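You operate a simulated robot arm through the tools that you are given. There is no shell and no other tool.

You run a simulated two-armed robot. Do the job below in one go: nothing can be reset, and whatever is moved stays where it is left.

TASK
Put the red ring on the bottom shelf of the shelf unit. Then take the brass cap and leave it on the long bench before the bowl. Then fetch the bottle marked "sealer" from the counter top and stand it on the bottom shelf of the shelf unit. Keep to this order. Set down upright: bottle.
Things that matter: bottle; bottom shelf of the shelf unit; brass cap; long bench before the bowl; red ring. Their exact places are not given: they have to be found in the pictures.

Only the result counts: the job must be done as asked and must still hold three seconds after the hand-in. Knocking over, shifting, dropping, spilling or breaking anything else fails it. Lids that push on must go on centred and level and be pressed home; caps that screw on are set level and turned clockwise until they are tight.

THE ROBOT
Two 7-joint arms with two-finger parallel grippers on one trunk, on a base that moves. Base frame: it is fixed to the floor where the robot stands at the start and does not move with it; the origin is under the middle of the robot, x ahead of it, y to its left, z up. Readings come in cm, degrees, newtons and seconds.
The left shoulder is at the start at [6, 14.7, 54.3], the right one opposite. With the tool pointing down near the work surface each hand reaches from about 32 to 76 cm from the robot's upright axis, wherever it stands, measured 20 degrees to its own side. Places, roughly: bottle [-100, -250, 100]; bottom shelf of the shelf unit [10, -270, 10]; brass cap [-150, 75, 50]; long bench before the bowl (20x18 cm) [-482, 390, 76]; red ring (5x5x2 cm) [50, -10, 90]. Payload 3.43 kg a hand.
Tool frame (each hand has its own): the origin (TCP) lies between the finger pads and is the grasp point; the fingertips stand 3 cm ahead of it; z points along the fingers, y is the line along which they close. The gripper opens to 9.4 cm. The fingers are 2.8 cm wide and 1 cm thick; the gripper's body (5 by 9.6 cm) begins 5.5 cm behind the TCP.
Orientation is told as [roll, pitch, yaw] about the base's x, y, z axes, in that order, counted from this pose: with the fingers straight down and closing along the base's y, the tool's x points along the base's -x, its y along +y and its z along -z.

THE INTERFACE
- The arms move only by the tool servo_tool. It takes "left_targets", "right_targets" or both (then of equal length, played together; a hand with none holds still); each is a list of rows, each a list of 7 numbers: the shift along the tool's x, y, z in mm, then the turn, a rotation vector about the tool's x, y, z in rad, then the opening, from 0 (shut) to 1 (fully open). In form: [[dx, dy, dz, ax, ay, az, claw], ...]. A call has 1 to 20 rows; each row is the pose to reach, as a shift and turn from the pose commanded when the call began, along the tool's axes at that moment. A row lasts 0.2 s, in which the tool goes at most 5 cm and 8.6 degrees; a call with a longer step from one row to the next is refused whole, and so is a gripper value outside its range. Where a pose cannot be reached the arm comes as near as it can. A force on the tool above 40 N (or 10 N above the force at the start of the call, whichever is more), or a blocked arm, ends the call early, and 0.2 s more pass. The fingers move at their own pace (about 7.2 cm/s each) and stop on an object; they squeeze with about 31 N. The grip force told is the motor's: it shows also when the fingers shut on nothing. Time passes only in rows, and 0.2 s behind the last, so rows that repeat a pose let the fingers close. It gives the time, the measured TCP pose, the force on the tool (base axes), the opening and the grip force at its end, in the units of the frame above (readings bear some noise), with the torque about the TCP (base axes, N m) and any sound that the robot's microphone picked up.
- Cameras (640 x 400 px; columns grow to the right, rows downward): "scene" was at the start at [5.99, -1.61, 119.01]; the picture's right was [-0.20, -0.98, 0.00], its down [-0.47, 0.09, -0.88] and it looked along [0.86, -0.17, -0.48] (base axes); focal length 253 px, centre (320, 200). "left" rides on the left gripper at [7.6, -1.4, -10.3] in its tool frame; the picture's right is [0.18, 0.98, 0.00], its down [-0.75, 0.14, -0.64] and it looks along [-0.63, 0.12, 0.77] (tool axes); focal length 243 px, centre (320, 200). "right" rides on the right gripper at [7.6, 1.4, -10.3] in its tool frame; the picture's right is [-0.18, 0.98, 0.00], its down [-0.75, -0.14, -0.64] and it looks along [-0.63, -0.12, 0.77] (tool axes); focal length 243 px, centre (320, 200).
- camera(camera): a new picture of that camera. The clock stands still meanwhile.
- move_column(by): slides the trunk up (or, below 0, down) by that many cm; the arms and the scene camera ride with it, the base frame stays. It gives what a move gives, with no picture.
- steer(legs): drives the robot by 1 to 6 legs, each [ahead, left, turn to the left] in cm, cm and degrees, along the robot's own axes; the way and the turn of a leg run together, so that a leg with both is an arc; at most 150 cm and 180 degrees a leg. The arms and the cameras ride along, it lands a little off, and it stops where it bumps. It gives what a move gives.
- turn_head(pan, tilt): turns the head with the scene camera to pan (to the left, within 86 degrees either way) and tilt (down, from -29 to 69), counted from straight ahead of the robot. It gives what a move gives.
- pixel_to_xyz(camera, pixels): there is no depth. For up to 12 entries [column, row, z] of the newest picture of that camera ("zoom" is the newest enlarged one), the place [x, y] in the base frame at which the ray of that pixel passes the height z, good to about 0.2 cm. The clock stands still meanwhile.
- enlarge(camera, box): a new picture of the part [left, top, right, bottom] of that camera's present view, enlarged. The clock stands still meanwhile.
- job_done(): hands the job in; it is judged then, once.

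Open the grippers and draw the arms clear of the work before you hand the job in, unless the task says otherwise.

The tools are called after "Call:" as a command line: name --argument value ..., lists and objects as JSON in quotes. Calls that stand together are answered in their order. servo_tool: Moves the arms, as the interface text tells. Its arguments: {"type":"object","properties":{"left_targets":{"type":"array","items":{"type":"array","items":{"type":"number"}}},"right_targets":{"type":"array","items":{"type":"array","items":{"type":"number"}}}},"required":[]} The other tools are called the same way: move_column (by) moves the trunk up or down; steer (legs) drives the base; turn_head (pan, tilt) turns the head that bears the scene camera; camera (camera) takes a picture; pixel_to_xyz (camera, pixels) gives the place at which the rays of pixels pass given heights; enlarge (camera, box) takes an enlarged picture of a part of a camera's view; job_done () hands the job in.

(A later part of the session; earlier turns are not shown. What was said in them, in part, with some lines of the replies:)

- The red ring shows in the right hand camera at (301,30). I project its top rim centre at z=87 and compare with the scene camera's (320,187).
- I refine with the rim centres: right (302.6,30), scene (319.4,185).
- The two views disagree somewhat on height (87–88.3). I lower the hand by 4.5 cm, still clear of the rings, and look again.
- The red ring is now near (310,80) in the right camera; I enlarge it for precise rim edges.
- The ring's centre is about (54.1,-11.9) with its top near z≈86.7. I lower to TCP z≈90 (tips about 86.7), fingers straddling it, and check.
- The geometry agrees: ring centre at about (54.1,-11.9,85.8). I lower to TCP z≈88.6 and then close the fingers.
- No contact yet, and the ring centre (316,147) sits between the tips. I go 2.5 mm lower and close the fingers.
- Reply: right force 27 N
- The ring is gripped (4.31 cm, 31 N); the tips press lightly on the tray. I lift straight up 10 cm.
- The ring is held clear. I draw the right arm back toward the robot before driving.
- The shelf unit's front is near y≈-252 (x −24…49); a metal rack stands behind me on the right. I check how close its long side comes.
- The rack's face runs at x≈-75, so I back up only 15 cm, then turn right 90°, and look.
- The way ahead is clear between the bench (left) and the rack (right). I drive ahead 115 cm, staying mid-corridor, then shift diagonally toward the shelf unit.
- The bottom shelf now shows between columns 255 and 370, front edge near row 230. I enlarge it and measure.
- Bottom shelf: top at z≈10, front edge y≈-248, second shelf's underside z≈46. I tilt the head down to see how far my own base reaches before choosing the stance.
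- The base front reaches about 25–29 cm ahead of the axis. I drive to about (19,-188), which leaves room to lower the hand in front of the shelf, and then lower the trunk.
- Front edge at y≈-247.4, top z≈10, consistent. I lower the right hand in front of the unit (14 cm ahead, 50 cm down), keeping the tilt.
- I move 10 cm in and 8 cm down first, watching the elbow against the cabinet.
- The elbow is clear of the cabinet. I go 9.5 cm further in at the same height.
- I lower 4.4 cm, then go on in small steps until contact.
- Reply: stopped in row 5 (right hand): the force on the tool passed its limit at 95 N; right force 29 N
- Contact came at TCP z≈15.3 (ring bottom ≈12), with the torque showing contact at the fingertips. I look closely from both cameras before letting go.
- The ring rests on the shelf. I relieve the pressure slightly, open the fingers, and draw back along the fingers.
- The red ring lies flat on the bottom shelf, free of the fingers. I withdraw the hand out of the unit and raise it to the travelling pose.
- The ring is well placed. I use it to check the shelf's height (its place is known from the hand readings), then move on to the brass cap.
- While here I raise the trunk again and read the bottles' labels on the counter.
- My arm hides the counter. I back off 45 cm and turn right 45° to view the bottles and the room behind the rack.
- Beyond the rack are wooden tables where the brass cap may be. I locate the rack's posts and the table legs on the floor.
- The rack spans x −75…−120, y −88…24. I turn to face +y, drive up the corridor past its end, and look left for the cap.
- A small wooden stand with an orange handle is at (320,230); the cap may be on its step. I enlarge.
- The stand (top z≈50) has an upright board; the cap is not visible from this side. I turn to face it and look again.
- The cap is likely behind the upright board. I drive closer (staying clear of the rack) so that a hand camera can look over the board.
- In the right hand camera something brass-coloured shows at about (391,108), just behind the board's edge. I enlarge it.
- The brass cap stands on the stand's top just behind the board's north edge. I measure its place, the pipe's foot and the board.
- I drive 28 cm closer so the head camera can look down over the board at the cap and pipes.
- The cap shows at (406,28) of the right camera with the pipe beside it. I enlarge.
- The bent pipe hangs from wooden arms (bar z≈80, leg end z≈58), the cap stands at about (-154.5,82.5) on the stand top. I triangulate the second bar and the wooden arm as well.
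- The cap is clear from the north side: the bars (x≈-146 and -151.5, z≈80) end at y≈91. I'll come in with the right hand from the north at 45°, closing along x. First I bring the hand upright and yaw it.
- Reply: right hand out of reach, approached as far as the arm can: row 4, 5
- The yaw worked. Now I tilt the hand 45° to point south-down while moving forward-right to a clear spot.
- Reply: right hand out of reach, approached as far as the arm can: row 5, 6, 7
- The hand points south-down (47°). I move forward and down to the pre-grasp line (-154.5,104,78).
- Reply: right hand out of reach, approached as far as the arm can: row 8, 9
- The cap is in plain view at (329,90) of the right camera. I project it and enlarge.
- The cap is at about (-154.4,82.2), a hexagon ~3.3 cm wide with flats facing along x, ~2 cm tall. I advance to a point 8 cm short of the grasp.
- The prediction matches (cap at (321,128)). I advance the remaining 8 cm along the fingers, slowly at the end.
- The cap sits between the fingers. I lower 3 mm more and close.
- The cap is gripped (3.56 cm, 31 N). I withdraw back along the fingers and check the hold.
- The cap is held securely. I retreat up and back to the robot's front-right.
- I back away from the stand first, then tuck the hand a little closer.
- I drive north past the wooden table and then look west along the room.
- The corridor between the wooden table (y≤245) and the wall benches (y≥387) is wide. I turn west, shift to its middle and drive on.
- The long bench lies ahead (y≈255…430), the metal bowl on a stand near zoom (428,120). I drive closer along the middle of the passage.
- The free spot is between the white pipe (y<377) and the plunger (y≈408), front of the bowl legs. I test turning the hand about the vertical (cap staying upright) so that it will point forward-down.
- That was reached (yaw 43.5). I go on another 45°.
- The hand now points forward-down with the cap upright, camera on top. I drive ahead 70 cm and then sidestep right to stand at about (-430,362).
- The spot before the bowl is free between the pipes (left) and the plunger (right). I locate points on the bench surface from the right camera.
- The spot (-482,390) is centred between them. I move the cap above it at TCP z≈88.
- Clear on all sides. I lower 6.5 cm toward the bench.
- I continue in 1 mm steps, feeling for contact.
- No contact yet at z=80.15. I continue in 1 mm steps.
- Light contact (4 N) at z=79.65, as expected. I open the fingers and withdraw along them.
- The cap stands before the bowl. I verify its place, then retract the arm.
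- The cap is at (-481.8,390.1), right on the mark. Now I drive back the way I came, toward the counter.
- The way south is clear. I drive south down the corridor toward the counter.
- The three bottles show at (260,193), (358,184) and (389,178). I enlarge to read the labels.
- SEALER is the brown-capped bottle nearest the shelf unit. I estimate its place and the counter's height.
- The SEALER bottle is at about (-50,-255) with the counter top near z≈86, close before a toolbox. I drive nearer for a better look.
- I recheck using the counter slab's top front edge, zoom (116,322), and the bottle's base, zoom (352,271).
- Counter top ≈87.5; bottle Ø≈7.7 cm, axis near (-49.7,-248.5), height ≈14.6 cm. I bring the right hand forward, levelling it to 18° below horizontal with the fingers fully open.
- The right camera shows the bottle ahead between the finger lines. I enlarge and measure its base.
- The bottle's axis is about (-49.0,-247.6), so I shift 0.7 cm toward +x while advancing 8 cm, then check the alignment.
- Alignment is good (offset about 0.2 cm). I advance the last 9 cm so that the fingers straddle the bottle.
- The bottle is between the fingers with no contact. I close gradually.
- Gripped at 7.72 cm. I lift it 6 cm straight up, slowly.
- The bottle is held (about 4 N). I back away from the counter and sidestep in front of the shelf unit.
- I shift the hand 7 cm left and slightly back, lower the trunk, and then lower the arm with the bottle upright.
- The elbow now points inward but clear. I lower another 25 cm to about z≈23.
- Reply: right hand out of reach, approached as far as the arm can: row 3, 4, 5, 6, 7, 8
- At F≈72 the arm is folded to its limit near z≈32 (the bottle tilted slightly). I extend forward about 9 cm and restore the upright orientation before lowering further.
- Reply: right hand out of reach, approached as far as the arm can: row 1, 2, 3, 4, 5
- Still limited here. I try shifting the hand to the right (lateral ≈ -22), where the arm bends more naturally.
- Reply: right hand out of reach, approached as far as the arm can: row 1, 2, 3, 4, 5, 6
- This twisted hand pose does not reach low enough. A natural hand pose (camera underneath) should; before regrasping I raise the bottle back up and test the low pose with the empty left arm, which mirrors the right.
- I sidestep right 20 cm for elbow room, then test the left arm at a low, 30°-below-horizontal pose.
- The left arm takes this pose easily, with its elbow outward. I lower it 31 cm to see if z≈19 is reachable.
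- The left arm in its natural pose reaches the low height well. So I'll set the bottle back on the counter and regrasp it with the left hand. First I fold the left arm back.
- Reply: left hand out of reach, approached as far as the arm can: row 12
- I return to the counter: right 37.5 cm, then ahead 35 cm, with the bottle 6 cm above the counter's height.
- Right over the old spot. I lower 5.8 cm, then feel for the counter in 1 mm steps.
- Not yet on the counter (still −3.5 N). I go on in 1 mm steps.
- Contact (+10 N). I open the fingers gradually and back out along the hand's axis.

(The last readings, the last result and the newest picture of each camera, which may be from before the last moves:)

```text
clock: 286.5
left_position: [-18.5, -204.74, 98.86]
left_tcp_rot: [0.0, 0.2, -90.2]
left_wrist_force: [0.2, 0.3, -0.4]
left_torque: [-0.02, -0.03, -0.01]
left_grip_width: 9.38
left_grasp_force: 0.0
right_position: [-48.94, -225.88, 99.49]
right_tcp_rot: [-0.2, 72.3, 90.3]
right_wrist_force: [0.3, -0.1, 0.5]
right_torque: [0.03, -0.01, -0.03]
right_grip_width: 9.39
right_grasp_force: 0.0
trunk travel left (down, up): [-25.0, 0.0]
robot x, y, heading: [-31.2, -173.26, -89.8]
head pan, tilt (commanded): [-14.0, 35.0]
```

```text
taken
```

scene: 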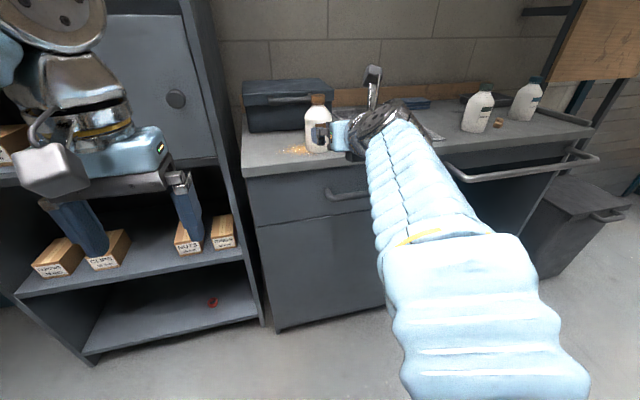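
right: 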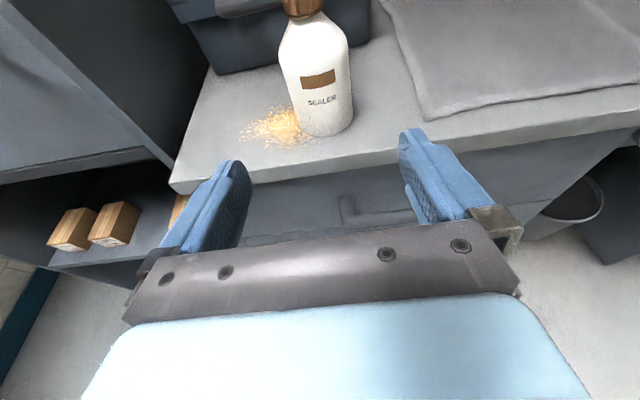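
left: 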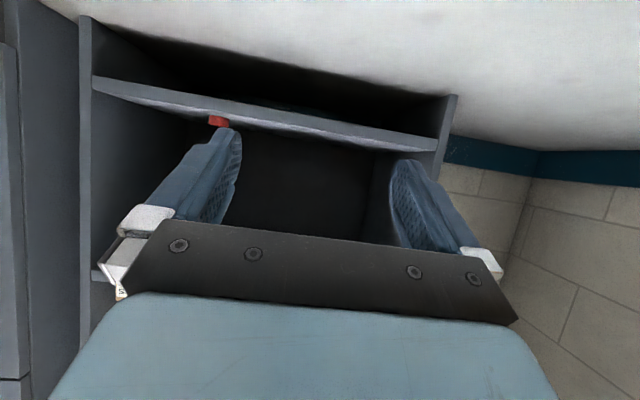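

The bottle stands safely on the counter. I retract the right arm to its travel pose and sidestep so the left hand faces the bottle.

Call:
servo_tool --right_targets '[[-14, 0, -34, 0, -0.094, 0, 0.7], [-28, 0, -67, 0, -0.188, 0, 0.7], [-42, 0, -100, 0, -0.283, 0, 0.7], [-55, 0, -134, 0, -0.377, 0, 0.7], [-69, 0, -167, 0, -0.471, 0, 0.7], [-69, 0, -167, 0, -0.471, 0, 0.7]]'

Call:
steer --legs '[[-14, 0, 0], [0, -30, 0]]'

Call:
turn_head --pan 10 --tilt 30

Call:
camera --camera "scene"

```text
clock: 287.7
left_position: [-18.45, -204.78, 98.81]
left_tcp_rot: [0.1, 0.1, -90.2]
left_wrist_force: [-0.8, 0.3, -0.6]
left_torque: [0.02, 0.0, 0.01]
left_grip_width: 9.37
left_grasp_force: 0.0
right_position: [-56.39, -211.9, 94.19]
right_tcp_rot: [-9.1, 39.9, 76.5]
right_wrist_force: [-0.9, 0.4, 0.1]
right_torque: [0.04, 0.02, 0.0]
right_grip_width: 6.56
right_grasp_force: 0.2
trunk travel left (down, up): [-25.0, 0.0]
robot x, y, heading: [-30.89, -173.48, -89.7]
head pan, tilt (commanded): [-14.0, 35.0]
stopped in row 5 (right hand): the arm was blocked; the commanded pose is now the measured one
```

```text
clock: 290.6
left_position: [-48.58, -190.95, 98.87]
left_tcp_rot: [0.0, 0.2, -90.0]
left_wrist_force: [0.4, 0.0, 0.3]
left_torque: [0.03, 0.01, 0.04]
left_grip_width: 9.38
left_grasp_force: 0.0
right_position: [-86.39, -198.25, 94.17]
right_tcp_rot: [-9.0, 39.9, 76.8]
right_wrist_force: [-0.2, 0.1, -1.0]
right_torque: [0.0, -0.02, 0.0]
right_grip_width: 6.59
right_grasp_force: 0.0
trunk travel left (down, up): [-25.0, 0.0]
robot x, y, heading: [-61.32, -159.71, -90.0]
head pan, tilt (commanded): [-14.0, 35.0]
```

```text
clock: 291.5
left_position: [-48.7, -190.78, 98.92]
left_tcp_rot: [0.0, 0.0, -90.1]
left_wrist_force: [-0.4, -0.3, 0.0]
left_torque: [0.05, -0.01, 0.0]
left_grip_width: 9.41
left_grasp_force: 0.1
right_position: [-86.58, -198.2, 94.19]
right_tcp_rot: [-9.2, 39.8, 76.7]
right_wrist_force: [0.1, -0.5, 0.9]
right_torque: [-0.01, 0.03, -0.01]
right_grip_width: 6.57
right_grasp_force: 0.0
trunk travel left (down, up): [-25.0, 0.0]
robot x, y, heading: [-60.59, -159.39, -89.8]
head pan, tilt (commanded): [10.0, 30.0]
```

```text
taken
```

scene: 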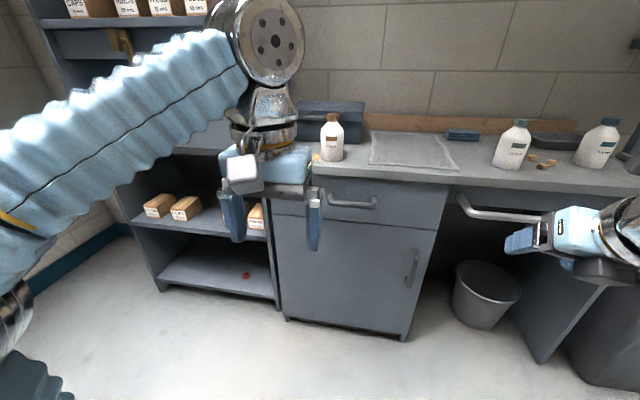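

The right arm stopped against its own joints but is clear of everything. The bottle stands at (332,140) in line with the left hand; I drive ahead 16 cm and raise the left hand's fingers toward it (30° below horizontal).

Call:
steer --legs '[[16, 0, 0]]'

Call:
servo_tool --left_targets '[[-20, 0, 0, 0, -0.13, 0, 1], [-40, 0, 0, 0, -0.26, 0, 1], [-60, 0, 0, 0, -0.39, 0, 1], [-80, 0, 0, 0, -0.52, 0, 1], [-100, 0, 0, 0, -0.65, 0, 1], [-120, 0, 0, 0, -0.78, 0, 1], [-140, 0, 0, 0, -0.91, 0, 1], [-170, 0, 0, 0, -1.0472, 0, 1], [-200, 0, 0, 0, -1.0472, 0, 1], [-200, 0, 0, 0, -1.0472, 0, 1]]'

Call:
camera --camera "scene"

Call:
camera --camera "left"

```text
clock: 292.9
left_position: [-48.41, -206.96, 98.83]
left_tcp_rot: [-0.1, 0.1, -90.0]
left_wrist_force: [0.5, -0.7, 0.6]
left_torque: [-0.01, -0.02, 0.01]
left_grip_width: 9.39
left_grasp_force: 0.0
right_position: [-86.23, -214.24, 94.32]
right_tcp_rot: [-9.2, 39.9, 76.8]
right_wrist_force: [-0.7, 0.0, 0.4]
right_torque: [-0.03, -0.01, -0.01]
right_grip_width: 6.54
right_grasp_force: 0.1
trunk travel left (down, up): [-25.0, 0.0]
robot x, y, heading: [-60.78, -175.36, -89.6]
head pan, tilt (commanded): [10.0, 30.0]
```

```text
clock: 295.1
left_position: [-48.39, -227.05, 98.78]
left_tcp_rot: [-0.1, -60.0, -89.9]
left_wrist_force: [0.3, 0.4, 0.1]
left_torque: [-0.02, -0.03, 0.03]
left_grip_width: 9.39
left_grasp_force: 0.0
right_position: [-86.33, -214.29, 94.27]
right_tcp_rot: [-9.1, 39.8, 76.6]
right_wrist_force: [0.2, -0.7, -0.6]
right_torque: [0.0, 0.01, -0.01]
right_grip_width: 6.58
right_grasp_force: 0.2
trunk travel left (down, up): [-25.0, 0.0]
robot x, y, heading: [-60.73, -175.69, -89.4]
head pan, tilt (commanded): [10.0, 30.0]
```

```text
taken
```

scene: 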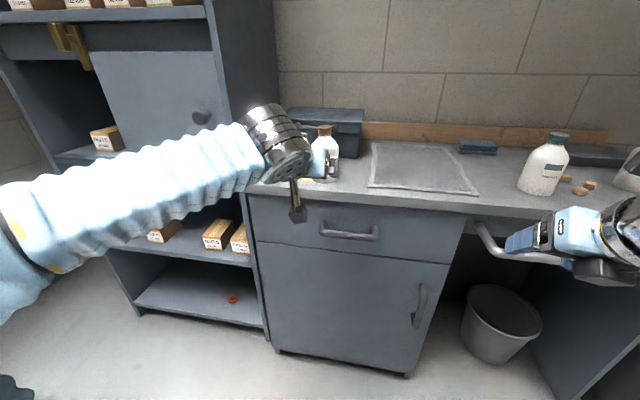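

```text
taken
```

left: 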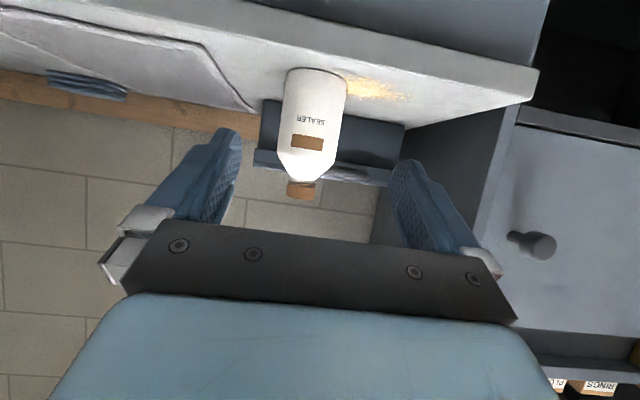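

The bottle is well aligned with the left hand (predicted (310,129), seen (312,129)). I advance halfway and check.

Call:
servo_tool --left_targets '[[-6, 0, 23, 0, 0, 0, 1], [-12, 0, 47, 0, 0, 0, 1], [-19, 0, 70, 0, 0, 0, 1], [-25, 0, 94, 0, 0, 0, 1], [-25, 0, 94, 0, 0, 0, 1]]'

Call:
camera --camera "left"

Call:
enlarge --camera "scene" --box '[230, 80, 390, 220]'

```text
clock: 296.3
left_position: [-48.45, -236.37, 96.28]
left_tcp_rot: [0.0, -59.8, -89.9]
left_wrist_force: [0.0, -0.8, 1.6]
left_torque: [-0.01, 0.0, -0.02]
left_grip_width: 9.39
left_grasp_force: 0.0
right_position: [-86.41, -214.22, 94.22]
right_tcp_rot: [-9.2, 39.8, 76.7]
right_wrist_force: [-0.2, 0.7, 0.3]
right_torque: [0.01, -0.01, 0.0]
right_grip_width: 6.59
right_grasp_force: 0.1
trunk travel left (down, up): [-25.0, 0.0]
robot x, y, heading: [-60.52, -175.29, -89.5]
head pan, tilt (commanded): [10.0, 30.0]
```

```text
taken
```

left: 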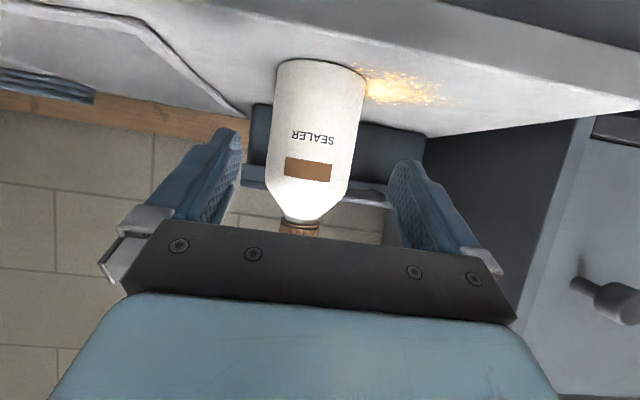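

```text
2.86 times, centred on (310, 150) of scene
```

zoom: 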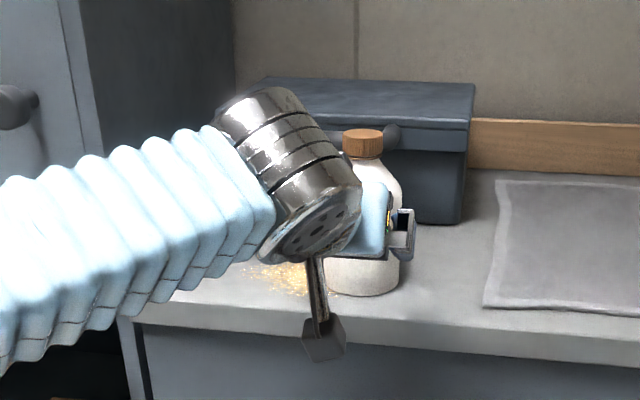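

Well centred between the fingers. I advance the remaining 9.4 cm.

Call:
servo_tool --left_targets '[[-5, 0, 19, 0, 0, 0, 1], [-10, 0, 38, 0, 0, 0, 1], [-15, 0, 56, 0, 0, 0, 1], [-21, 0, 75, 0, 0, 0, 1], [-25.5, 0, 94, 0, 0, 0, 1], [-25.5, 0, 94, 0, 0, 0, 1]]'

Call:
camera --camera "left"

Call:
enlarge --camera "scene" --box '[230, 80, 390, 220]'

```text
clock: 297.7
left_position: [-48.56, -245.73, 93.69]
left_tcp_rot: [0.0, -59.9, -90.1]
left_wrist_force: [-0.3, 0.9, 0.8]
left_torque: [0.0, 0.0, -0.04]
left_grip_width: 9.4
left_grasp_force: 0.0
right_position: [-86.39, -214.34, 94.27]
right_tcp_rot: [-9.2, 39.8, 76.7]
right_wrist_force: [-0.4, 0.0, 0.4]
right_torque: [-0.03, 0.0, 0.03]
right_grip_width: 6.57
right_grasp_force: 0.1
trunk travel left (down, up): [-25.0, 0.0]
robot x, y, heading: [-60.63, -175.8, -89.9]
head pan, tilt (commanded): [10.0, 30.0]
```

```text
taken
```

left: 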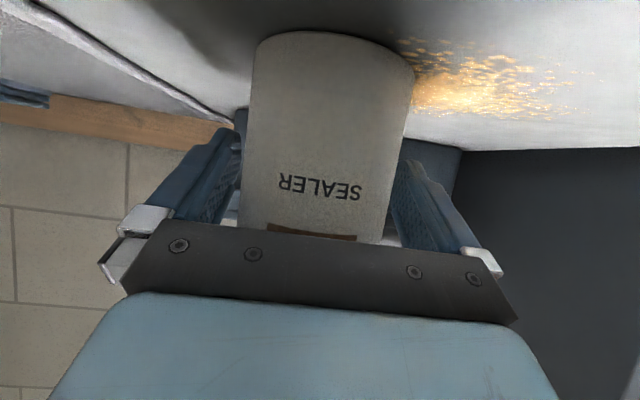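

```text
2.86 times, centred on (310, 150) of scene
```

zoom: 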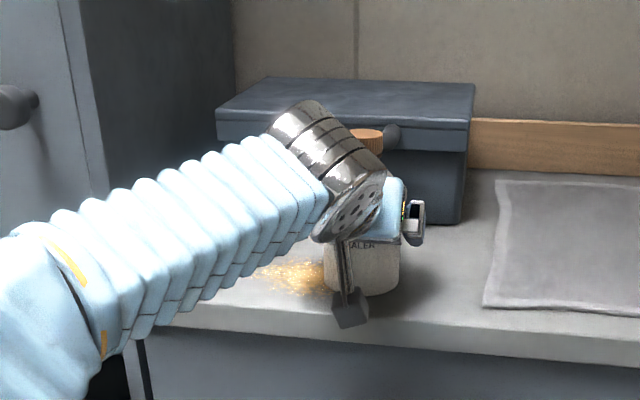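

No contact, bottle between the fingers. I close gradually.

Call:
servo_tool --left_targets '[[0, 0, 0, 0, 0, 0, 0.95], [0, 0, 0, 0, 0, 0, 0.91], [0, 0, 0, 0, 0, 0, 0.87], [0, 0, 0, 0, 0, 0, 0.83], [0, 0, 0, 0, 0, 0, 0.79], [0, 0, 0, 0, 0, 0, 0.7], [0, 0, 0, 0, 0, 0, 0.4], [0, 0, 0, 0, 0, 0, 0], [0, 0, 0, 0, 0, 0, 0]]'

Call:
servo_tool --left_targets '[[-4.3, 0, -2.5, 0, 0, 0, 0], [-8.7, 0, -5, 0, 0, 0, 0], [-17, 0, -10, 0, 0, 0, 0], [-26, 0, -15, 0, 0, 0, 0], [-35, 0, -20, 0, 0, 0, 0], [-43, 0, -25, 0, 0, 0, 0], [-52, 0, -30, 0, 0, 0, 0], [-52, 0, -30, 0, 0, 0, 0]]'

Call:
camera --camera "left"

Call:
enlarge --camera "scene" --box '[230, 60, 390, 220]'

```text
clock: 299.7
left_position: [-48.6, -245.8, 93.89]
left_tcp_rot: [0.0, -59.8, -90.0]
left_wrist_force: [-1.6, -0.6, 1.6]
left_torque: [-0.01, -0.04, -0.01]
left_grip_width: 7.71
left_grasp_force: 31.2
right_position: [-86.39, -214.22, 94.25]
right_tcp_rot: [-9.2, 39.8, 76.7]
right_wrist_force: [0.2, 1.0, -0.3]
right_torque: [-0.01, -0.01, -0.01]
right_grip_width: 6.61
right_grasp_force: 0.1
trunk travel left (down, up): [-25.0, 0.0]
robot x, y, heading: [-60.67, -175.34, -89.6]
head pan, tilt (commanded): [10.0, 30.0]
```

```text
clock: 301.5
left_position: [-48.47, -245.81, 99.71]
left_tcp_rot: [0.0, -59.9, -90.1]
left_wrist_force: [0.9, -0.2, -3.8]
left_torque: [0.0, -0.01, -0.02]
left_grip_width: 7.73
left_grasp_force: 31.2
right_position: [-86.39, -214.13, 94.16]
right_tcp_rot: [-9.3, 39.7, 76.8]
right_wrist_force: [0.1, 0.1, 0.0]
right_torque: [0.01, -0.01, 0.04]
right_grip_width: 6.59
right_grasp_force: 0.0
trunk travel left (down, up): [-25.0, 0.0]
robot x, y, heading: [-60.8, -175.6, -89.3]
head pan, tilt (commanded): [10.0, 30.0]
```

```text
taken
```

left: 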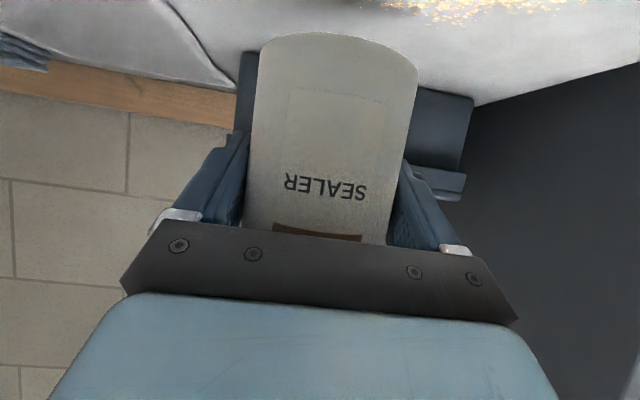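

```text
2.50 times, centred on (310, 140) of scene
```

zoom: 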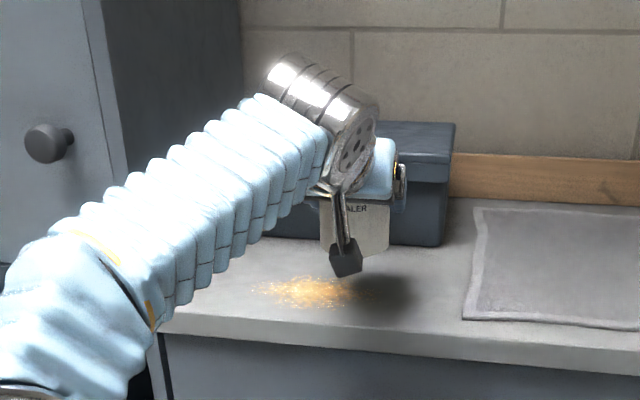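

The bottle is held upright in the left hand (≈4 N). I back away and sidestep left to stand before the shelf unit.

Call:
steer --legs '[[-38, 0, 0], [0, 70.5, -0.4]]'

Call:
move_column --by -25

Call:
turn_head --pan 0 --tilt 40

Call:
camera --camera "scene"

```text
clock: 307.4
left_position: [21.27, -207.74, 99.69]
left_tcp_rot: [0.0, -59.9, -90.7]
left_wrist_force: [0.0, 0.7, -4.1]
left_torque: [-0.03, -0.01, 0.01]
left_grip_width: 7.71
left_grasp_force: 30.7
right_position: [-16.23, -175.8, 94.27]
right_tcp_rot: [-9.2, 39.9, 76.1]
right_wrist_force: [-0.4, 0.2, -0.2]
right_torque: [0.03, 0.05, -0.04]
right_grip_width: 6.6
right_grasp_force: 0.0
trunk travel left (down, up): [-25.0, 0.0]
robot x, y, heading: [9.83, -137.32, -90.3]
head pan, tilt (commanded): [10.0, 30.0]
```

```text
clock: 310.0
left_position: [21.38, -207.71, 74.75]
left_tcp_rot: [-0.1, -60.0, -90.7]
left_wrist_force: [0.5, 0.6, -4.0]
left_torque: [-0.02, -0.02, -0.02]
left_grip_width: 7.69
left_grasp_force: 31.6
right_position: [-16.28, -175.67, 69.22]
right_tcp_rot: [-9.2, 39.9, 76.1]
right_wrist_force: [0.9, 0.0, 0.6]
right_torque: [0.0, -0.03, 0.03]
right_grip_width: 6.57
right_grasp_force: 0.1
trunk travel left (down, up): [0.0, 25.0]
robot x, y, heading: [9.84, -137.12, -90.5]
head pan, tilt (commanded): [10.0, 30.0]
```

```text
clock: 310.7
left_position: [21.34, -207.71, 74.78]
left_tcp_rot: [0.0, -59.9, -90.7]
left_wrist_force: [0.9, 0.3, -4.7]
left_torque: [0.0, 0.0, -0.01]
left_grip_width: 7.71
left_grasp_force: 31.1
right_position: [-16.26, -175.77, 69.35]
right_tcp_rot: [-9.2, 39.9, 76.1]
right_wrist_force: [0.0, -1.2, 0.6]
right_torque: [0.02, 0.0, -0.02]
right_grip_width: 6.57
right_grasp_force: 0.1
trunk travel left (down, up): [0.0, 25.0]
robot x, y, heading: [9.82, -137.26, -90.2]
head pan, tilt (commanded): [0.0, 40.0]
```

```text
taken
```

scene: 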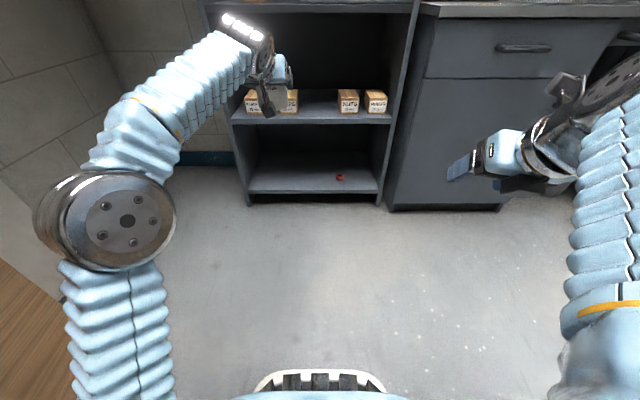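

The bottle is clear in front of the unit. I lower the left arm 50.5 cm.

Call:
servo_tool --left_targets '[[31, 0, 18, 0, 0, 0, 0], [63, 0, 36, 0, 0, 0, 0], [94, 0, 54, 0, 0, 0, 0], [125, 0, 72, 0, 0, 0, 0], [156, 0, 90, 0, 0, 0, 0], [188, 0, 108, 0, 0, 0, 0], [219, 0, 126, 0, 0, 0, 0], [250, 0, 144, 0, 0, 0, 0], [281, 0, 162, 0, 0, 0, 0], [313, 0, 180, 0, 0, 0, 0], [344, 0, 198, 0, 0, 0, 0], [375, 0, 216, 0, 0, 0, 0], [406, 0, 234, 0, 0, 0, 0], [438, 0, 252.5, 0, 0, 0, 0], [438, 0, 252.5, 0, 0, 0, 0]]'

Call:
camera --camera "scene"

Call:
camera --camera "left"

```text
clock: 313.9
left_position: [21.21, -207.49, 24.05]
left_tcp_rot: [0.0, -60.0, -90.6]
left_wrist_force: [-0.2, 0.3, -3.9]
left_torque: [-0.03, 0.01, -0.01]
left_grip_width: 7.7
left_grasp_force: 30.8
right_position: [-16.26, -175.84, 69.18]
right_tcp_rot: [-9.2, 39.9, 76.2]
right_wrist_force: [0.3, 0.5, -0.2]
right_torque: [0.02, 0.01, -0.01]
right_grip_width: 6.57
right_grasp_force: 0.1
trunk travel left (down, up): [0.0, 25.0]
robot x, y, heading: [9.91, -137.36, -90.3]
head pan, tilt (commanded): [0.0, 40.0]
```

```text
taken
```

scene: 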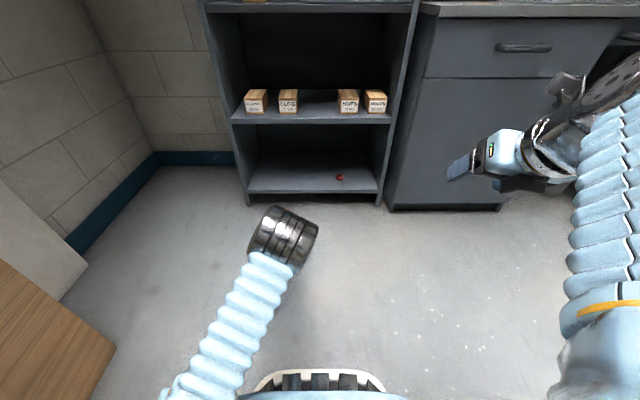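

```text
taken
```

left: 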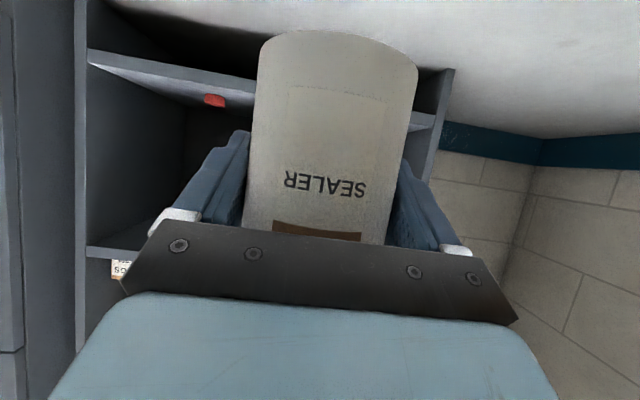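

The elbow now sits above the hand. I check where it is relative to the second shelf.

Call:
pixel_to_xyz --camera "scene" --pixels '[[285, 238, 50], [285, 238, 60], [285, 238, 70], [265, 215, 60], [318, 232, 60]]'

Call:
turn_head --pan 60 --tilt 55

Call:
camera --camera "scene"

Call:
camera --camera "right"

```text
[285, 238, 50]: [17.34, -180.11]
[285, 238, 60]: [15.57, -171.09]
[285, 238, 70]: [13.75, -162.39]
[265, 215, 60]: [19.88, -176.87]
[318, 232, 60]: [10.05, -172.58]
```

```text
clock: 315.2
left_position: [21.28, -207.63, 24.0]
left_tcp_rot: [0.0, -59.9, -90.7]
left_wrist_force: [-0.3, -0.2, -4.2]
left_torque: [-0.02, 0.0, -0.02]
left_grip_width: 7.69
left_grasp_force: 31.2
right_position: [-16.24, -175.79, 69.26]
right_tcp_rot: [-9.2, 39.8, 76.0]
right_wrist_force: [0.0, 0.7, 0.2]
right_torque: [0.02, 0.0, 0.0]
right_grip_width: 6.58
right_grasp_force: 0.0
trunk travel left (down, up): [0.0, 25.0]
robot x, y, heading: [9.66, -137.38, -90.4]
head pan, tilt (commanded): [60.0, 55.0]
```

```text
taken
```

scene: 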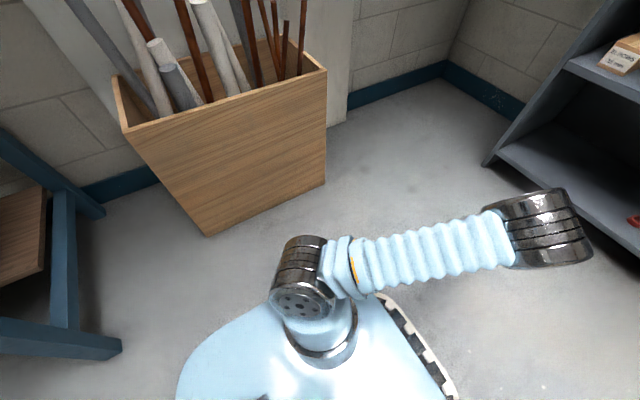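

```text
taken
```

right: 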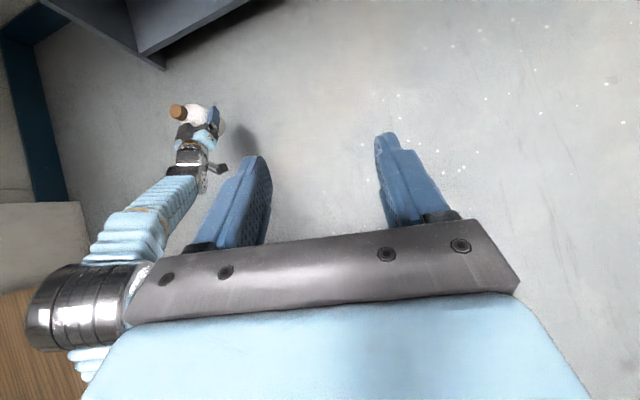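

The elbow is at F≈40, well behind; driving ahead will keep it clear of the unit. I drive ahead 30 cm, then check.

Call:
steer --legs '[[30, 0, 0.3]]'

Call:
turn_head --pan 0 --tilt 45

Call:
camera --camera "scene"

Call:
camera --camera "left"

Call:
camera --camera "right"

```text
clock: 317.3
left_position: [21.64, -237.87, 24.0]
left_tcp_rot: [0.0, -59.9, -90.3]
left_wrist_force: [-0.1, 0.0, -4.0]
left_torque: [-0.04, 0.0, 0.03]
left_grip_width: 7.69
left_grasp_force: 31.1
right_position: [-16.05, -206.34, 69.33]
right_tcp_rot: [-9.2, 39.8, 76.3]
right_wrist_force: [0.5, 0.5, -1.2]
right_torque: [-0.01, -0.02, -0.02]
right_grip_width: 6.59
right_grasp_force: 0.0
trunk travel left (down, up): [0.0, 25.0]
robot x, y, heading: [9.86, -167.73, -90.1]
head pan, tilt (commanded): [60.0, 55.0]
```

```text
clock: 318.6
left_position: [21.67, -237.82, 23.98]
left_tcp_rot: [0.0, -60.0, -90.3]
left_wrist_force: [-1.2, -1.0, -4.9]
left_torque: [0.04, 0.02, 0.04]
left_grip_width: 7.7
left_grasp_force: 30.5
right_position: [-16.05, -206.28, 69.32]
right_tcp_rot: [-9.2, 39.8, 76.5]
right_wrist_force: [0.6, 0.8, -0.3]
right_torque: [-0.02, -0.04, -0.01]
right_grip_width: 6.56
right_grasp_force: 0.3
trunk travel left (down, up): [0.0, 25.0]
robot x, y, heading: [9.72, -167.8, -89.9]
head pan, tilt (commanded): [0.0, 45.0]
```

```text
taken
```

scene: 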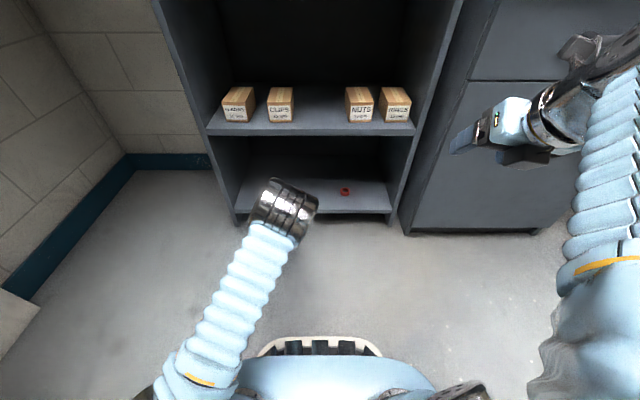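

```text
taken
```

left: 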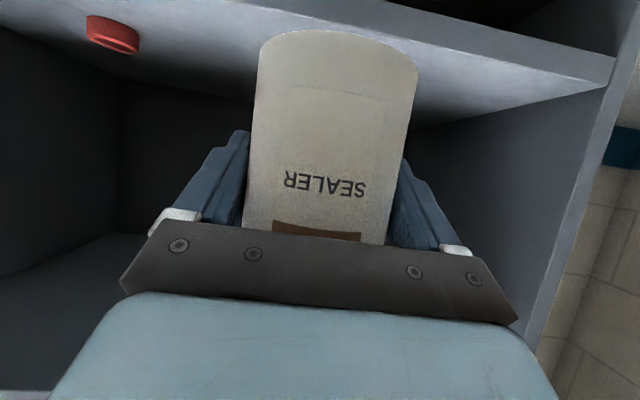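

```text
taken
```

right: 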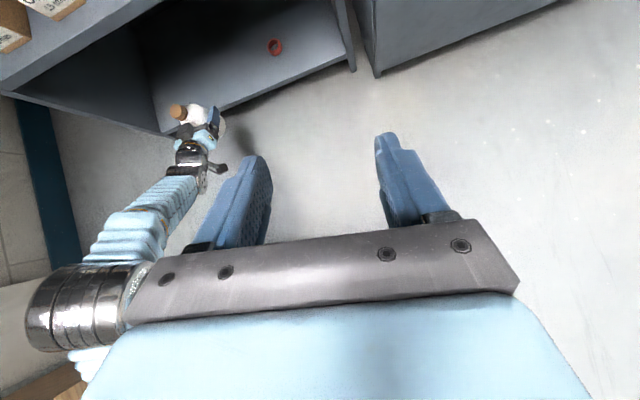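

The bottle is before the shelf opening with good clearance. I drive the last 16.3 cm in.

Call:
steer --legs '[[16.3, 0, 0]]'

Call:
camera --camera "left"

Call:
camera --camera "right"

Call:
camera --camera "scene"

```text
clock: 320.0
left_position: [21.62, -254.24, 24.02]
left_tcp_rot: [0.0, -59.8, -90.3]
left_wrist_force: [-0.1, -0.5, -4.5]
left_torque: [-0.03, -0.01, 0.0]
left_grip_width: 7.7
left_grasp_force: 31.0
right_position: [-16.0, -222.8, 69.23]
right_tcp_rot: [-9.3, 39.8, 76.4]
right_wrist_force: [0.0, -0.2, -0.3]
right_torque: [0.02, 0.05, -0.01]
right_grip_width: 6.57
right_grasp_force: 0.0
trunk travel left (down, up): [0.0, 25.0]
robot x, y, heading: [10.19, -184.05, -89.9]
head pan, tilt (commanded): [0.0, 45.0]
```

```text
taken
```

left: 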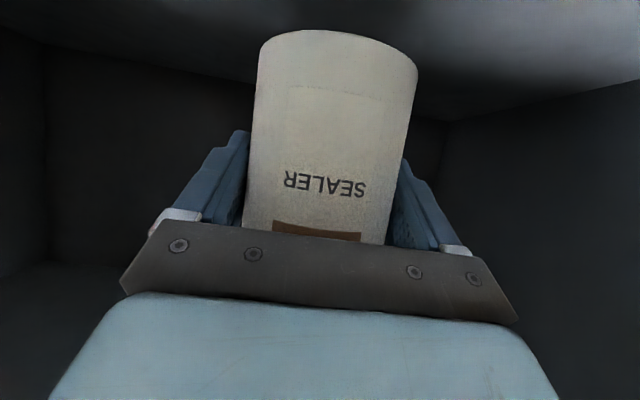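

```text
taken
```

right: 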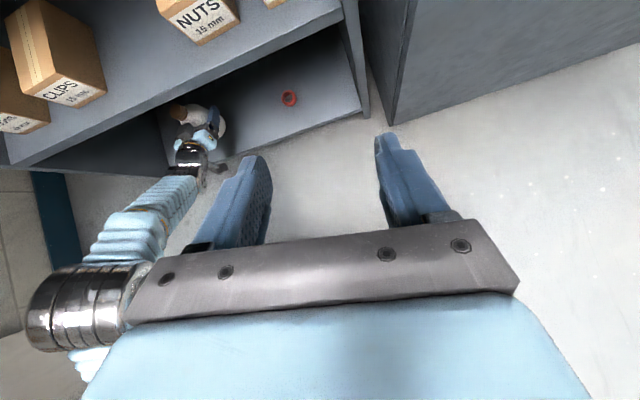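

```text
taken
```

scene: 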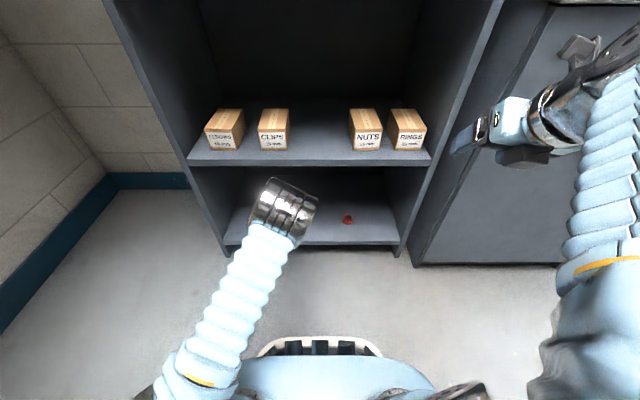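

The bottle is in the opening; the ring is well to its right. I lower 4.6 cm, then proceed in 1 mm steps.

Call:
servo_tool --left_targets '[[8, 0, 4.6, 0, 0, 0, 0], [16, 0, 9.2, 0, 0, 0, 0], [24, 0, 13.8, 0, 0, 0, 0], [32, 0, 18.4, 0, 0, 0, 0], [37, 0, 21.3, 0, 0, 0, 0], [39.8, 0, 23, 0, 0, 0, 0], [40.7, 0, 23.5, 0, 0, 0, 0], [41.5, 0, 24, 0, 0, 0, 0], [42.4, 0, 24.5, 0, 0, 0, 0], [43.3, 0, 25, 0, 0, 0, 0]]'

Call:
camera --camera "left"

```text
clock: 322.2
left_position: [21.57, -254.27, 18.99]
left_tcp_rot: [0.0, -59.9, -90.3]
left_wrist_force: [0.1, -0.1, -3.5]
left_torque: [-0.03, -0.01, 0.03]
left_grip_width: 7.71
left_grasp_force: 31.1
right_position: [-16.03, -222.79, 69.31]
right_tcp_rot: [-9.1, 39.7, 76.4]
right_wrist_force: [-0.4, 0.4, -0.6]
right_torque: [-0.01, 0.02, 0.0]
right_grip_width: 6.57
right_grasp_force: 0.1
trunk travel left (down, up): [0.0, 25.0]
robot x, y, heading: [9.42, -184.35, -90.0]
head pan, tilt (commanded): [0.0, 45.0]
```

```text
taken
```

left: 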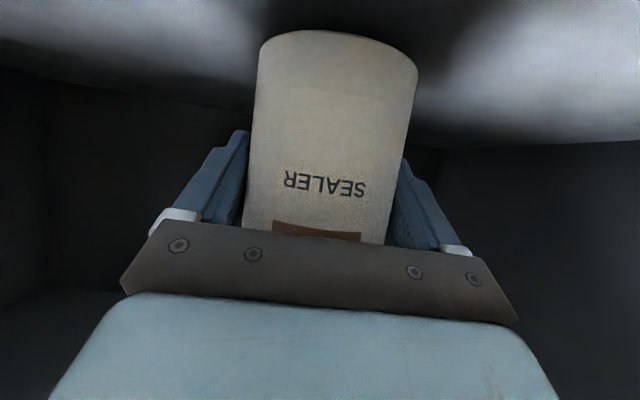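

No contact yet at z=19.0. I continue with 1 mm steps.

Call:
servo_tool --left_targets '[[0.9, 0, 0.5, 0, 0, 0, 0], [1.7, 0, 1, 0, 0, 0, 0], [2.6, 0, 1.5, 0, 0, 0, 0], [3.5, 0, 2, 0, 0, 0, 0]]'

```text
clock: 323.2
left_position: [21.73, -254.27, 18.72]
left_tcp_rot: [0.0, -59.9, -90.1]
left_wrist_force: [0.4, 0.7, -3.5]
left_torque: [0.05, -0.04, 0.01]
left_grip_width: 7.69
left_grasp_force: 31.5
right_position: [-15.99, -222.68, 69.21]
right_tcp_rot: [-9.1, 39.8, 76.4]
right_wrist_force: [0.2, 0.4, 0.6]
right_torque: [0.03, -0.01, -0.01]
right_grip_width: 6.6
right_grasp_force: 0.1
trunk travel left (down, up): [0.0, 25.0]
robot x, y, heading: [9.81, -184.14, -90.2]
head pan, tilt (commanded): [0.0, 45.0]
```

Still free (−3.5 N). Next few millimetres.

Call:
servo_tool --left_targets '[[0.9, 0, 0.5, 0, 0, 0, 0], [1.7, 0, 1, 0, 0, 0, 0], [2.6, 0, 1.5, 0, 0, 0, 0]]'

```text
clock: 324.0
left_position: [21.72, -254.27, 18.34]
left_tcp_rot: [0.1, -59.9, -90.5]
left_wrist_force: [0.4, 0.0, -3.1]
left_torque: [0.01, 0.05, 0.01]
left_grip_width: 7.69
left_grasp_force: 31.0
right_position: [-16.09, -222.79, 69.24]
right_tcp_rot: [-9.2, 39.8, 76.3]
right_wrist_force: [0.2, 0.5, 0.1]
right_torque: [0.0, 0.0, -0.01]
right_grip_width: 6.6
right_grasp_force: 0.1
trunk travel left (down, up): [0.0, 25.0]
robot x, y, heading: [9.63, -184.21, -89.9]
head pan, tilt (commanded): [0.0, 45.0]
```

Call:
servo_tool --left_targets '[[0.9, 0, 0.5, 0, 0, 0, 0], [1.7, 0, 1, 0, 0, 0, 0], [2.6, 0, 1.5, 0, 0, 0, 0]]'

```text
clock: 324.8
left_position: [21.68, -254.21, 17.92]
left_tcp_rot: [0.1, -60.0, -90.2]
left_wrist_force: [0.3, -0.8, -3.2]
left_torque: [0.0, 0.02, 0.01]
left_grip_width: 7.7
left_grasp_force: 30.5
right_position: [-16.02, -222.6, 69.22]
right_tcp_rot: [-9.2, 39.8, 76.4]
right_wrist_force: [0.4, 0.0, 1.0]
right_torque: [-0.04, 0.01, 0.0]
right_grip_width: 6.59
right_grasp_force: 0.1
trunk travel left (down, up): [0.0, 25.0]
robot x, y, heading: [9.34, -184.16, -90.3]
head pan, tilt (commanded): [0.0, 45.0]
```

No contact at 17.9; I keep on in 1 mm steps.

Call:
servo_tool --left_targets '[[0.9, 0, 0.5, 0, 0, 0, 0], [1.7, 0, 1, 0, 0, 0, 0], [2.6, 0, 1.5, 0, 0, 0, 0]]'

Call:
camera --camera "left"

Call:
enlarge --camera "right" --box '[120, 50, 360, 200]'

```text
clock: 325.6
left_position: [21.56, -254.36, 17.86]
left_tcp_rot: [0.0, -60.0, -90.3]
left_wrist_force: [-1.3, 4.7, 7.4]
left_torque: [0.19, -0.27, 0.1]
left_grip_width: 7.71
left_grasp_force: 31.4
right_position: [-15.93, -222.73, 69.33]
right_tcp_rot: [-9.2, 39.8, 76.3]
right_wrist_force: [0.2, 0.8, -0.1]
right_torque: [-0.01, -0.03, 0.02]
right_grip_width: 6.56
right_grasp_force: 0.0
trunk travel left (down, up): [0.0, 25.0]
robot x, y, heading: [9.56, -184.26, -90.0]
head pan, tilt (commanded): [0.0, 45.0]
```

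```text
taken
```

left: 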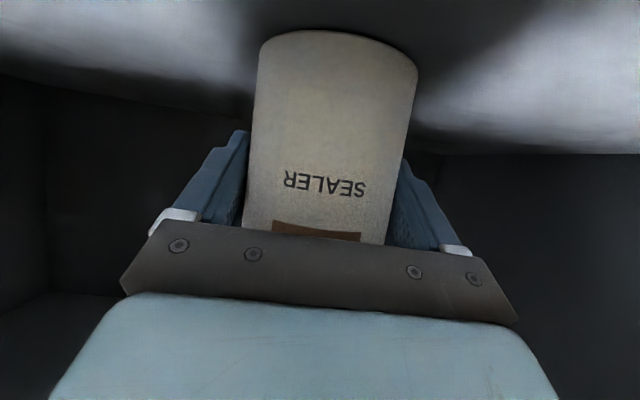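

```text
2.67 times, centred on (240, 125) of right
```

zoom: 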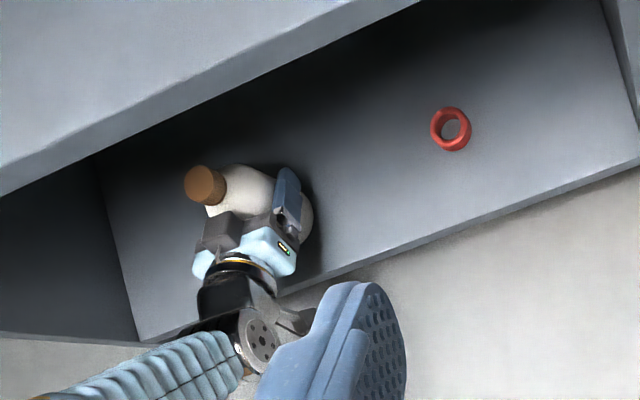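

Contact (+7 N). I relieve it slightly, open the fingers gradually, pause, then withdraw along the hand's axis.

Call:
servo_tool --left_targets '[[-0.4, 0, -0.2, 0, 0, 0, 0.5], [-0.4, 0, -0.2, 0, 0, 0, 0.83], [-0.4, 0, -0.2, 0, 0, 0, 0.88], [-0.4, 0, -0.2, 0, 0, 0, 0.94], [-0.4, 0, -0.2, 0, 0, 0, 1], [-0.4, 0, -0.2, 0, 0, 0, 1], [-0.4, 0, -0.2, 0, 0, 0, 1]]'

Call:
camera --camera "left"

Call:
enlarge --camera "right" --box '[120, 50, 360, 200]'

```text
clock: 327.2
left_position: [21.73, -254.29, 17.77]
left_tcp_rot: [0.0, -59.8, -90.4]
left_wrist_force: [0.5, -0.1, 0.8]
left_torque: [0.02, -0.02, 0.02]
left_grip_width: 9.4
left_grasp_force: 0.1
right_position: [-16.05, -222.75, 69.12]
right_tcp_rot: [-9.2, 39.8, 76.4]
right_wrist_force: [0.5, -0.3, -0.2]
right_torque: [-0.02, 0.02, 0.01]
right_grip_width: 6.57
right_grasp_force: 0.1
trunk travel left (down, up): [0.0, 25.0]
robot x, y, heading: [9.71, -184.5, -90.0]
head pan, tilt (commanded): [0.0, 45.0]
```

```text
taken
```

left: 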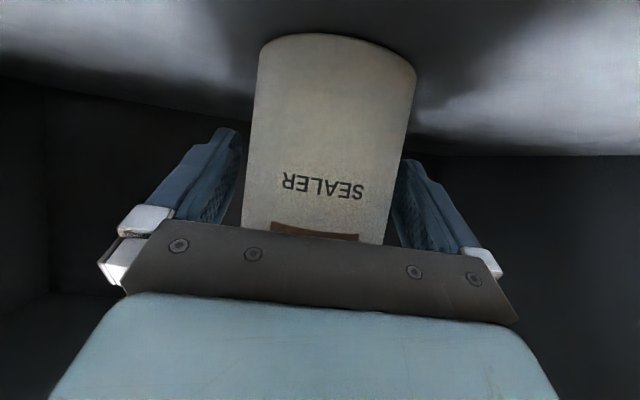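

```text
2.67 times, centred on (240, 125) of right
```

zoom: 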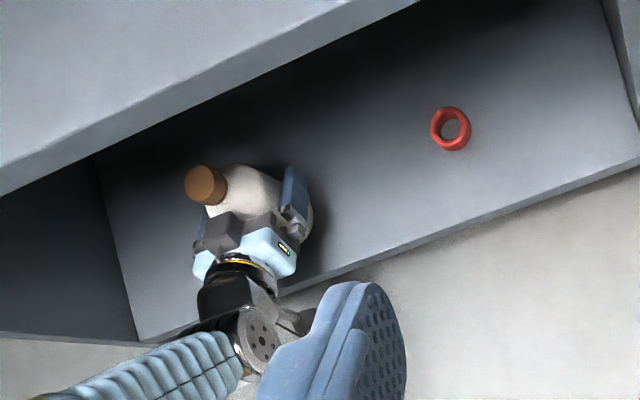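

The bottle stands free. I withdraw the left hand along its axis, slowly at first.

Call:
servo_tool --left_targets '[[0, 0, -6, 0, 0, 0, 1], [0, 0, -14, 0, 0, 0, 1], [0, 0, -24, 0, 0, 0, 1], [0, 0, -36, 0, 0, 0, 1], [0, 0, -50, 0, 0, 0, 1], [0, 0, -66, 0, 0, 0, 1], [0, 0, -84, 0, 0, 0, 1], [0, 0, -104, 0, 0, 0, 1], [0, 0, -124, 0, 0, 0, 1], [0, 0, -124, 0, 0, 0, 1]]'

Call:
camera --camera "left"

Call:
enlarge --camera "right" --box '[120, 50, 360, 200]'

```text
clock: 329.4
left_position: [21.92, -243.64, 23.98]
left_tcp_rot: [0.0, -59.9, -90.4]
left_wrist_force: [-0.3, -0.1, 0.6]
left_torque: [-0.04, 0.0, 0.01]
left_grip_width: 9.39
left_grasp_force: 0.2
right_position: [-15.89, -222.69, 69.2]
right_tcp_rot: [-9.1, 39.7, 76.4]
right_wrist_force: [0.4, 0.5, -0.4]
right_torque: [0.0, -0.02, 0.01]
right_grip_width: 6.57
right_grasp_force: 0.1
trunk travel left (down, up): [0.0, 25.0]
robot x, y, heading: [9.62, -184.05, -89.8]
head pan, tilt (commanded): [0.0, 45.0]
```

```text
taken
```

left: 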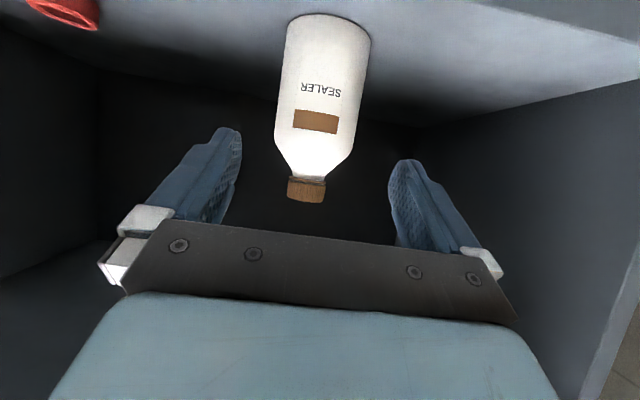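

```text
2.67 times, centred on (240, 125) of right
```

zoom: 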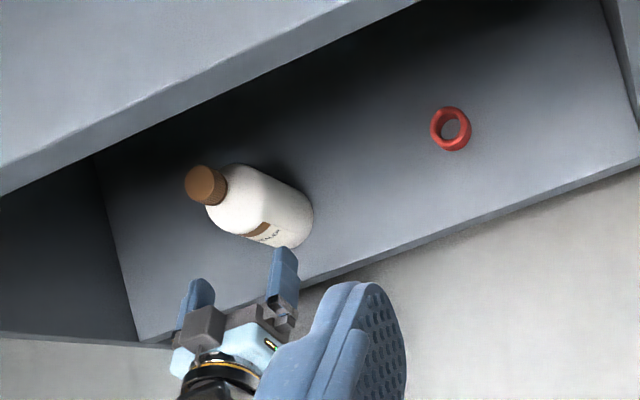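

The bottle stands upright on the bottom shelf beside the ring. I back the robot away and look at the result.

Call:
steer --legs '[[-45, 0, 0]]'

Call:
servo_tool --left_targets '[[-34, 0, -19, 0, 0, 0, 1], [-67, 0, -39, 0, 0, 0, 1], [-101, 0, -58, 0, 0, 0, 1], [-134, 0, -77, 0, 0, 0, 1], [-168, 0, -97, 0, 0, 0, 1], [-201, 0, -116, 0, 0, 0, 1], [-235, 0, -136, 0, 0, 0, 1], [-235, 0, -136, 0, 0, 0, 1]]' --right_targets '[[0, 0, 0, 0, 0, 0, 1], [0, 0, 0, 0, 0, 0, 1], [0, 0, 0, 0, 0, 0, 1], [0, 0, 0, 0, 0, 0, 1], [0, 0, 0, 0, 0, 0, 1], [0, 0, 0, 0, 0, 0, 1], [0, 0, 0, 0, 0, 0, 1], [0, 0, 0, 0, 0, 0, 1]]'

Call:
turn_head --pan 0 --tilt 35

Call:
camera --camera "scene"

Call:
camera --camera "right"

```text
clock: 332.1
left_position: [21.74, -198.3, 24.08]
left_tcp_rot: [0.0, -59.9, -90.3]
left_wrist_force: [0.3, -0.1, -0.5]
left_torque: [-0.02, 0.01, 0.01]
left_grip_width: 9.4
left_grasp_force: 0.2
right_position: [-16.12, -177.4, 69.18]
right_tcp_rot: [-9.2, 39.8, 76.4]
right_wrist_force: [0.3, -0.3, 0.2]
right_torque: [-0.01, -0.03, 0.0]
right_grip_width: 6.58
right_grasp_force: 0.0
trunk travel left (down, up): [0.0, 25.0]
robot x, y, heading: [9.85, -139.04, -89.9]
head pan, tilt (commanded): [0.0, 45.0]
```

```text
clock: 333.9
left_position: [21.68, -198.41, 51.04]
left_tcp_rot: [0.0, -59.9, -90.4]
left_wrist_force: [-0.6, 0.2, 0.0]
left_torque: [0.03, 0.0, 0.01]
left_grip_width: 9.39
left_grasp_force: 0.1
right_position: [-16.02, -177.46, 69.27]
right_tcp_rot: [-9.2, 39.8, 76.3]
right_wrist_force: [0.4, -0.4, 0.3]
right_torque: [0.04, 0.03, 0.03]
right_grip_width: 9.41
right_grasp_force: 0.0
trunk travel left (down, up): [0.0, 25.0]
robot x, y, heading: [9.51, -138.82, -89.8]
head pan, tilt (commanded): [0.0, 45.0]
```

```text
clock: 334.7
left_position: [21.74, -198.42, 51.07]
left_tcp_rot: [0.0, -60.0, -90.3]
left_wrist_force: [0.2, -0.4, -0.3]
left_torque: [-0.03, -0.04, -0.02]
left_grip_width: 9.39
left_grasp_force: 0.1
right_position: [-16.12, -177.44, 69.24]
right_tcp_rot: [-9.2, 39.8, 76.4]
right_wrist_force: [0.0, 0.8, -0.9]
right_torque: [-0.03, 0.02, -0.02]
right_grip_width: 9.4
right_grasp_force: 0.1
trunk travel left (down, up): [0.0, 25.0]
robot x, y, heading: [9.42, -138.54, -89.5]
head pan, tilt (commanded): [0.0, 35.0]
```

```text
taken
```

scene: 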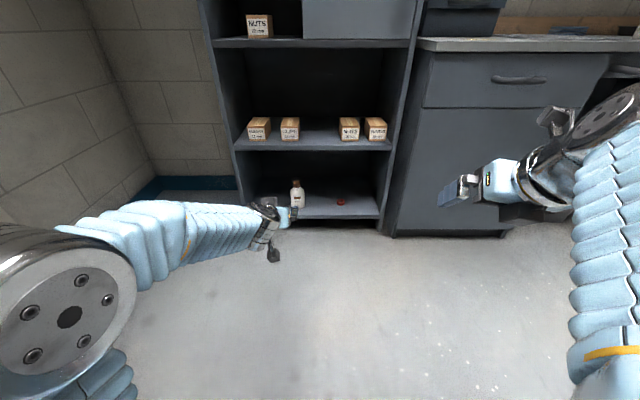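

```text
taken
```

right: 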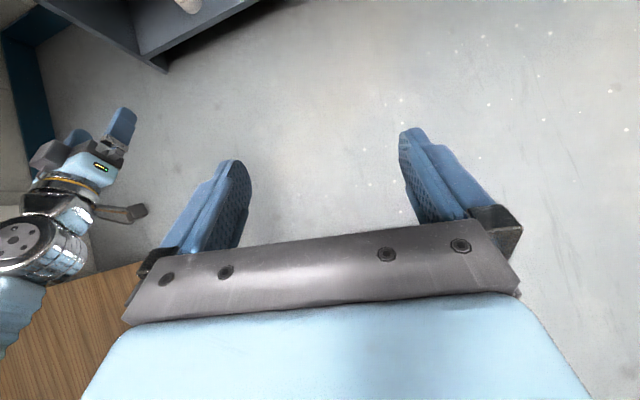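

I enlarge the bottom shelf for a last check of bottle and ring.

Call:
enlarge --camera "scene" --box '[230, 110, 400, 230]'

```text
3.33 times, centred on (315, 170) of scene
```

zoom: 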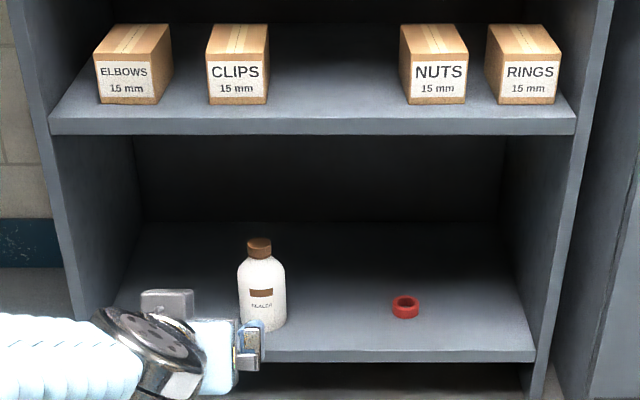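

The bottle stands upright and the red ring lies flat on the bottom shelf. The brass cap is before the bowl, both grippers are open, and the arms are clear. I hand the job in.

Call:
job_done

```text
The job is handed in.
```

I did all three parts in the order you gave, and handed the job in. The judge's result was not shown to me.

- **Red ring:** it lies flat on the bottom shelf of the shelf unit, at about (-1.4, -256.4). When I set it down, the hand met the shelf hard enough to stop the move (95 N). The ring sat as intended afterwards, and nothing else on the shelf moved.
- **Brass cap:** it stands on the long bench before the bowl, at about (-481.8, 390.1).
- **Sealer bottle:** it stands upright on the bottom shelf, about 23 cm from the ring, at roughly (21.7, -255). My first grip, with the right hand, could not reach down to the shelf. I put the bottle back on the counter and took it again with the left hand.

In the last pictures the ring and bottle sat as described, and the boxes on the shelf above were in place. I checked the cap when I set it down. Both grippers are open and the arms are clear of the work.
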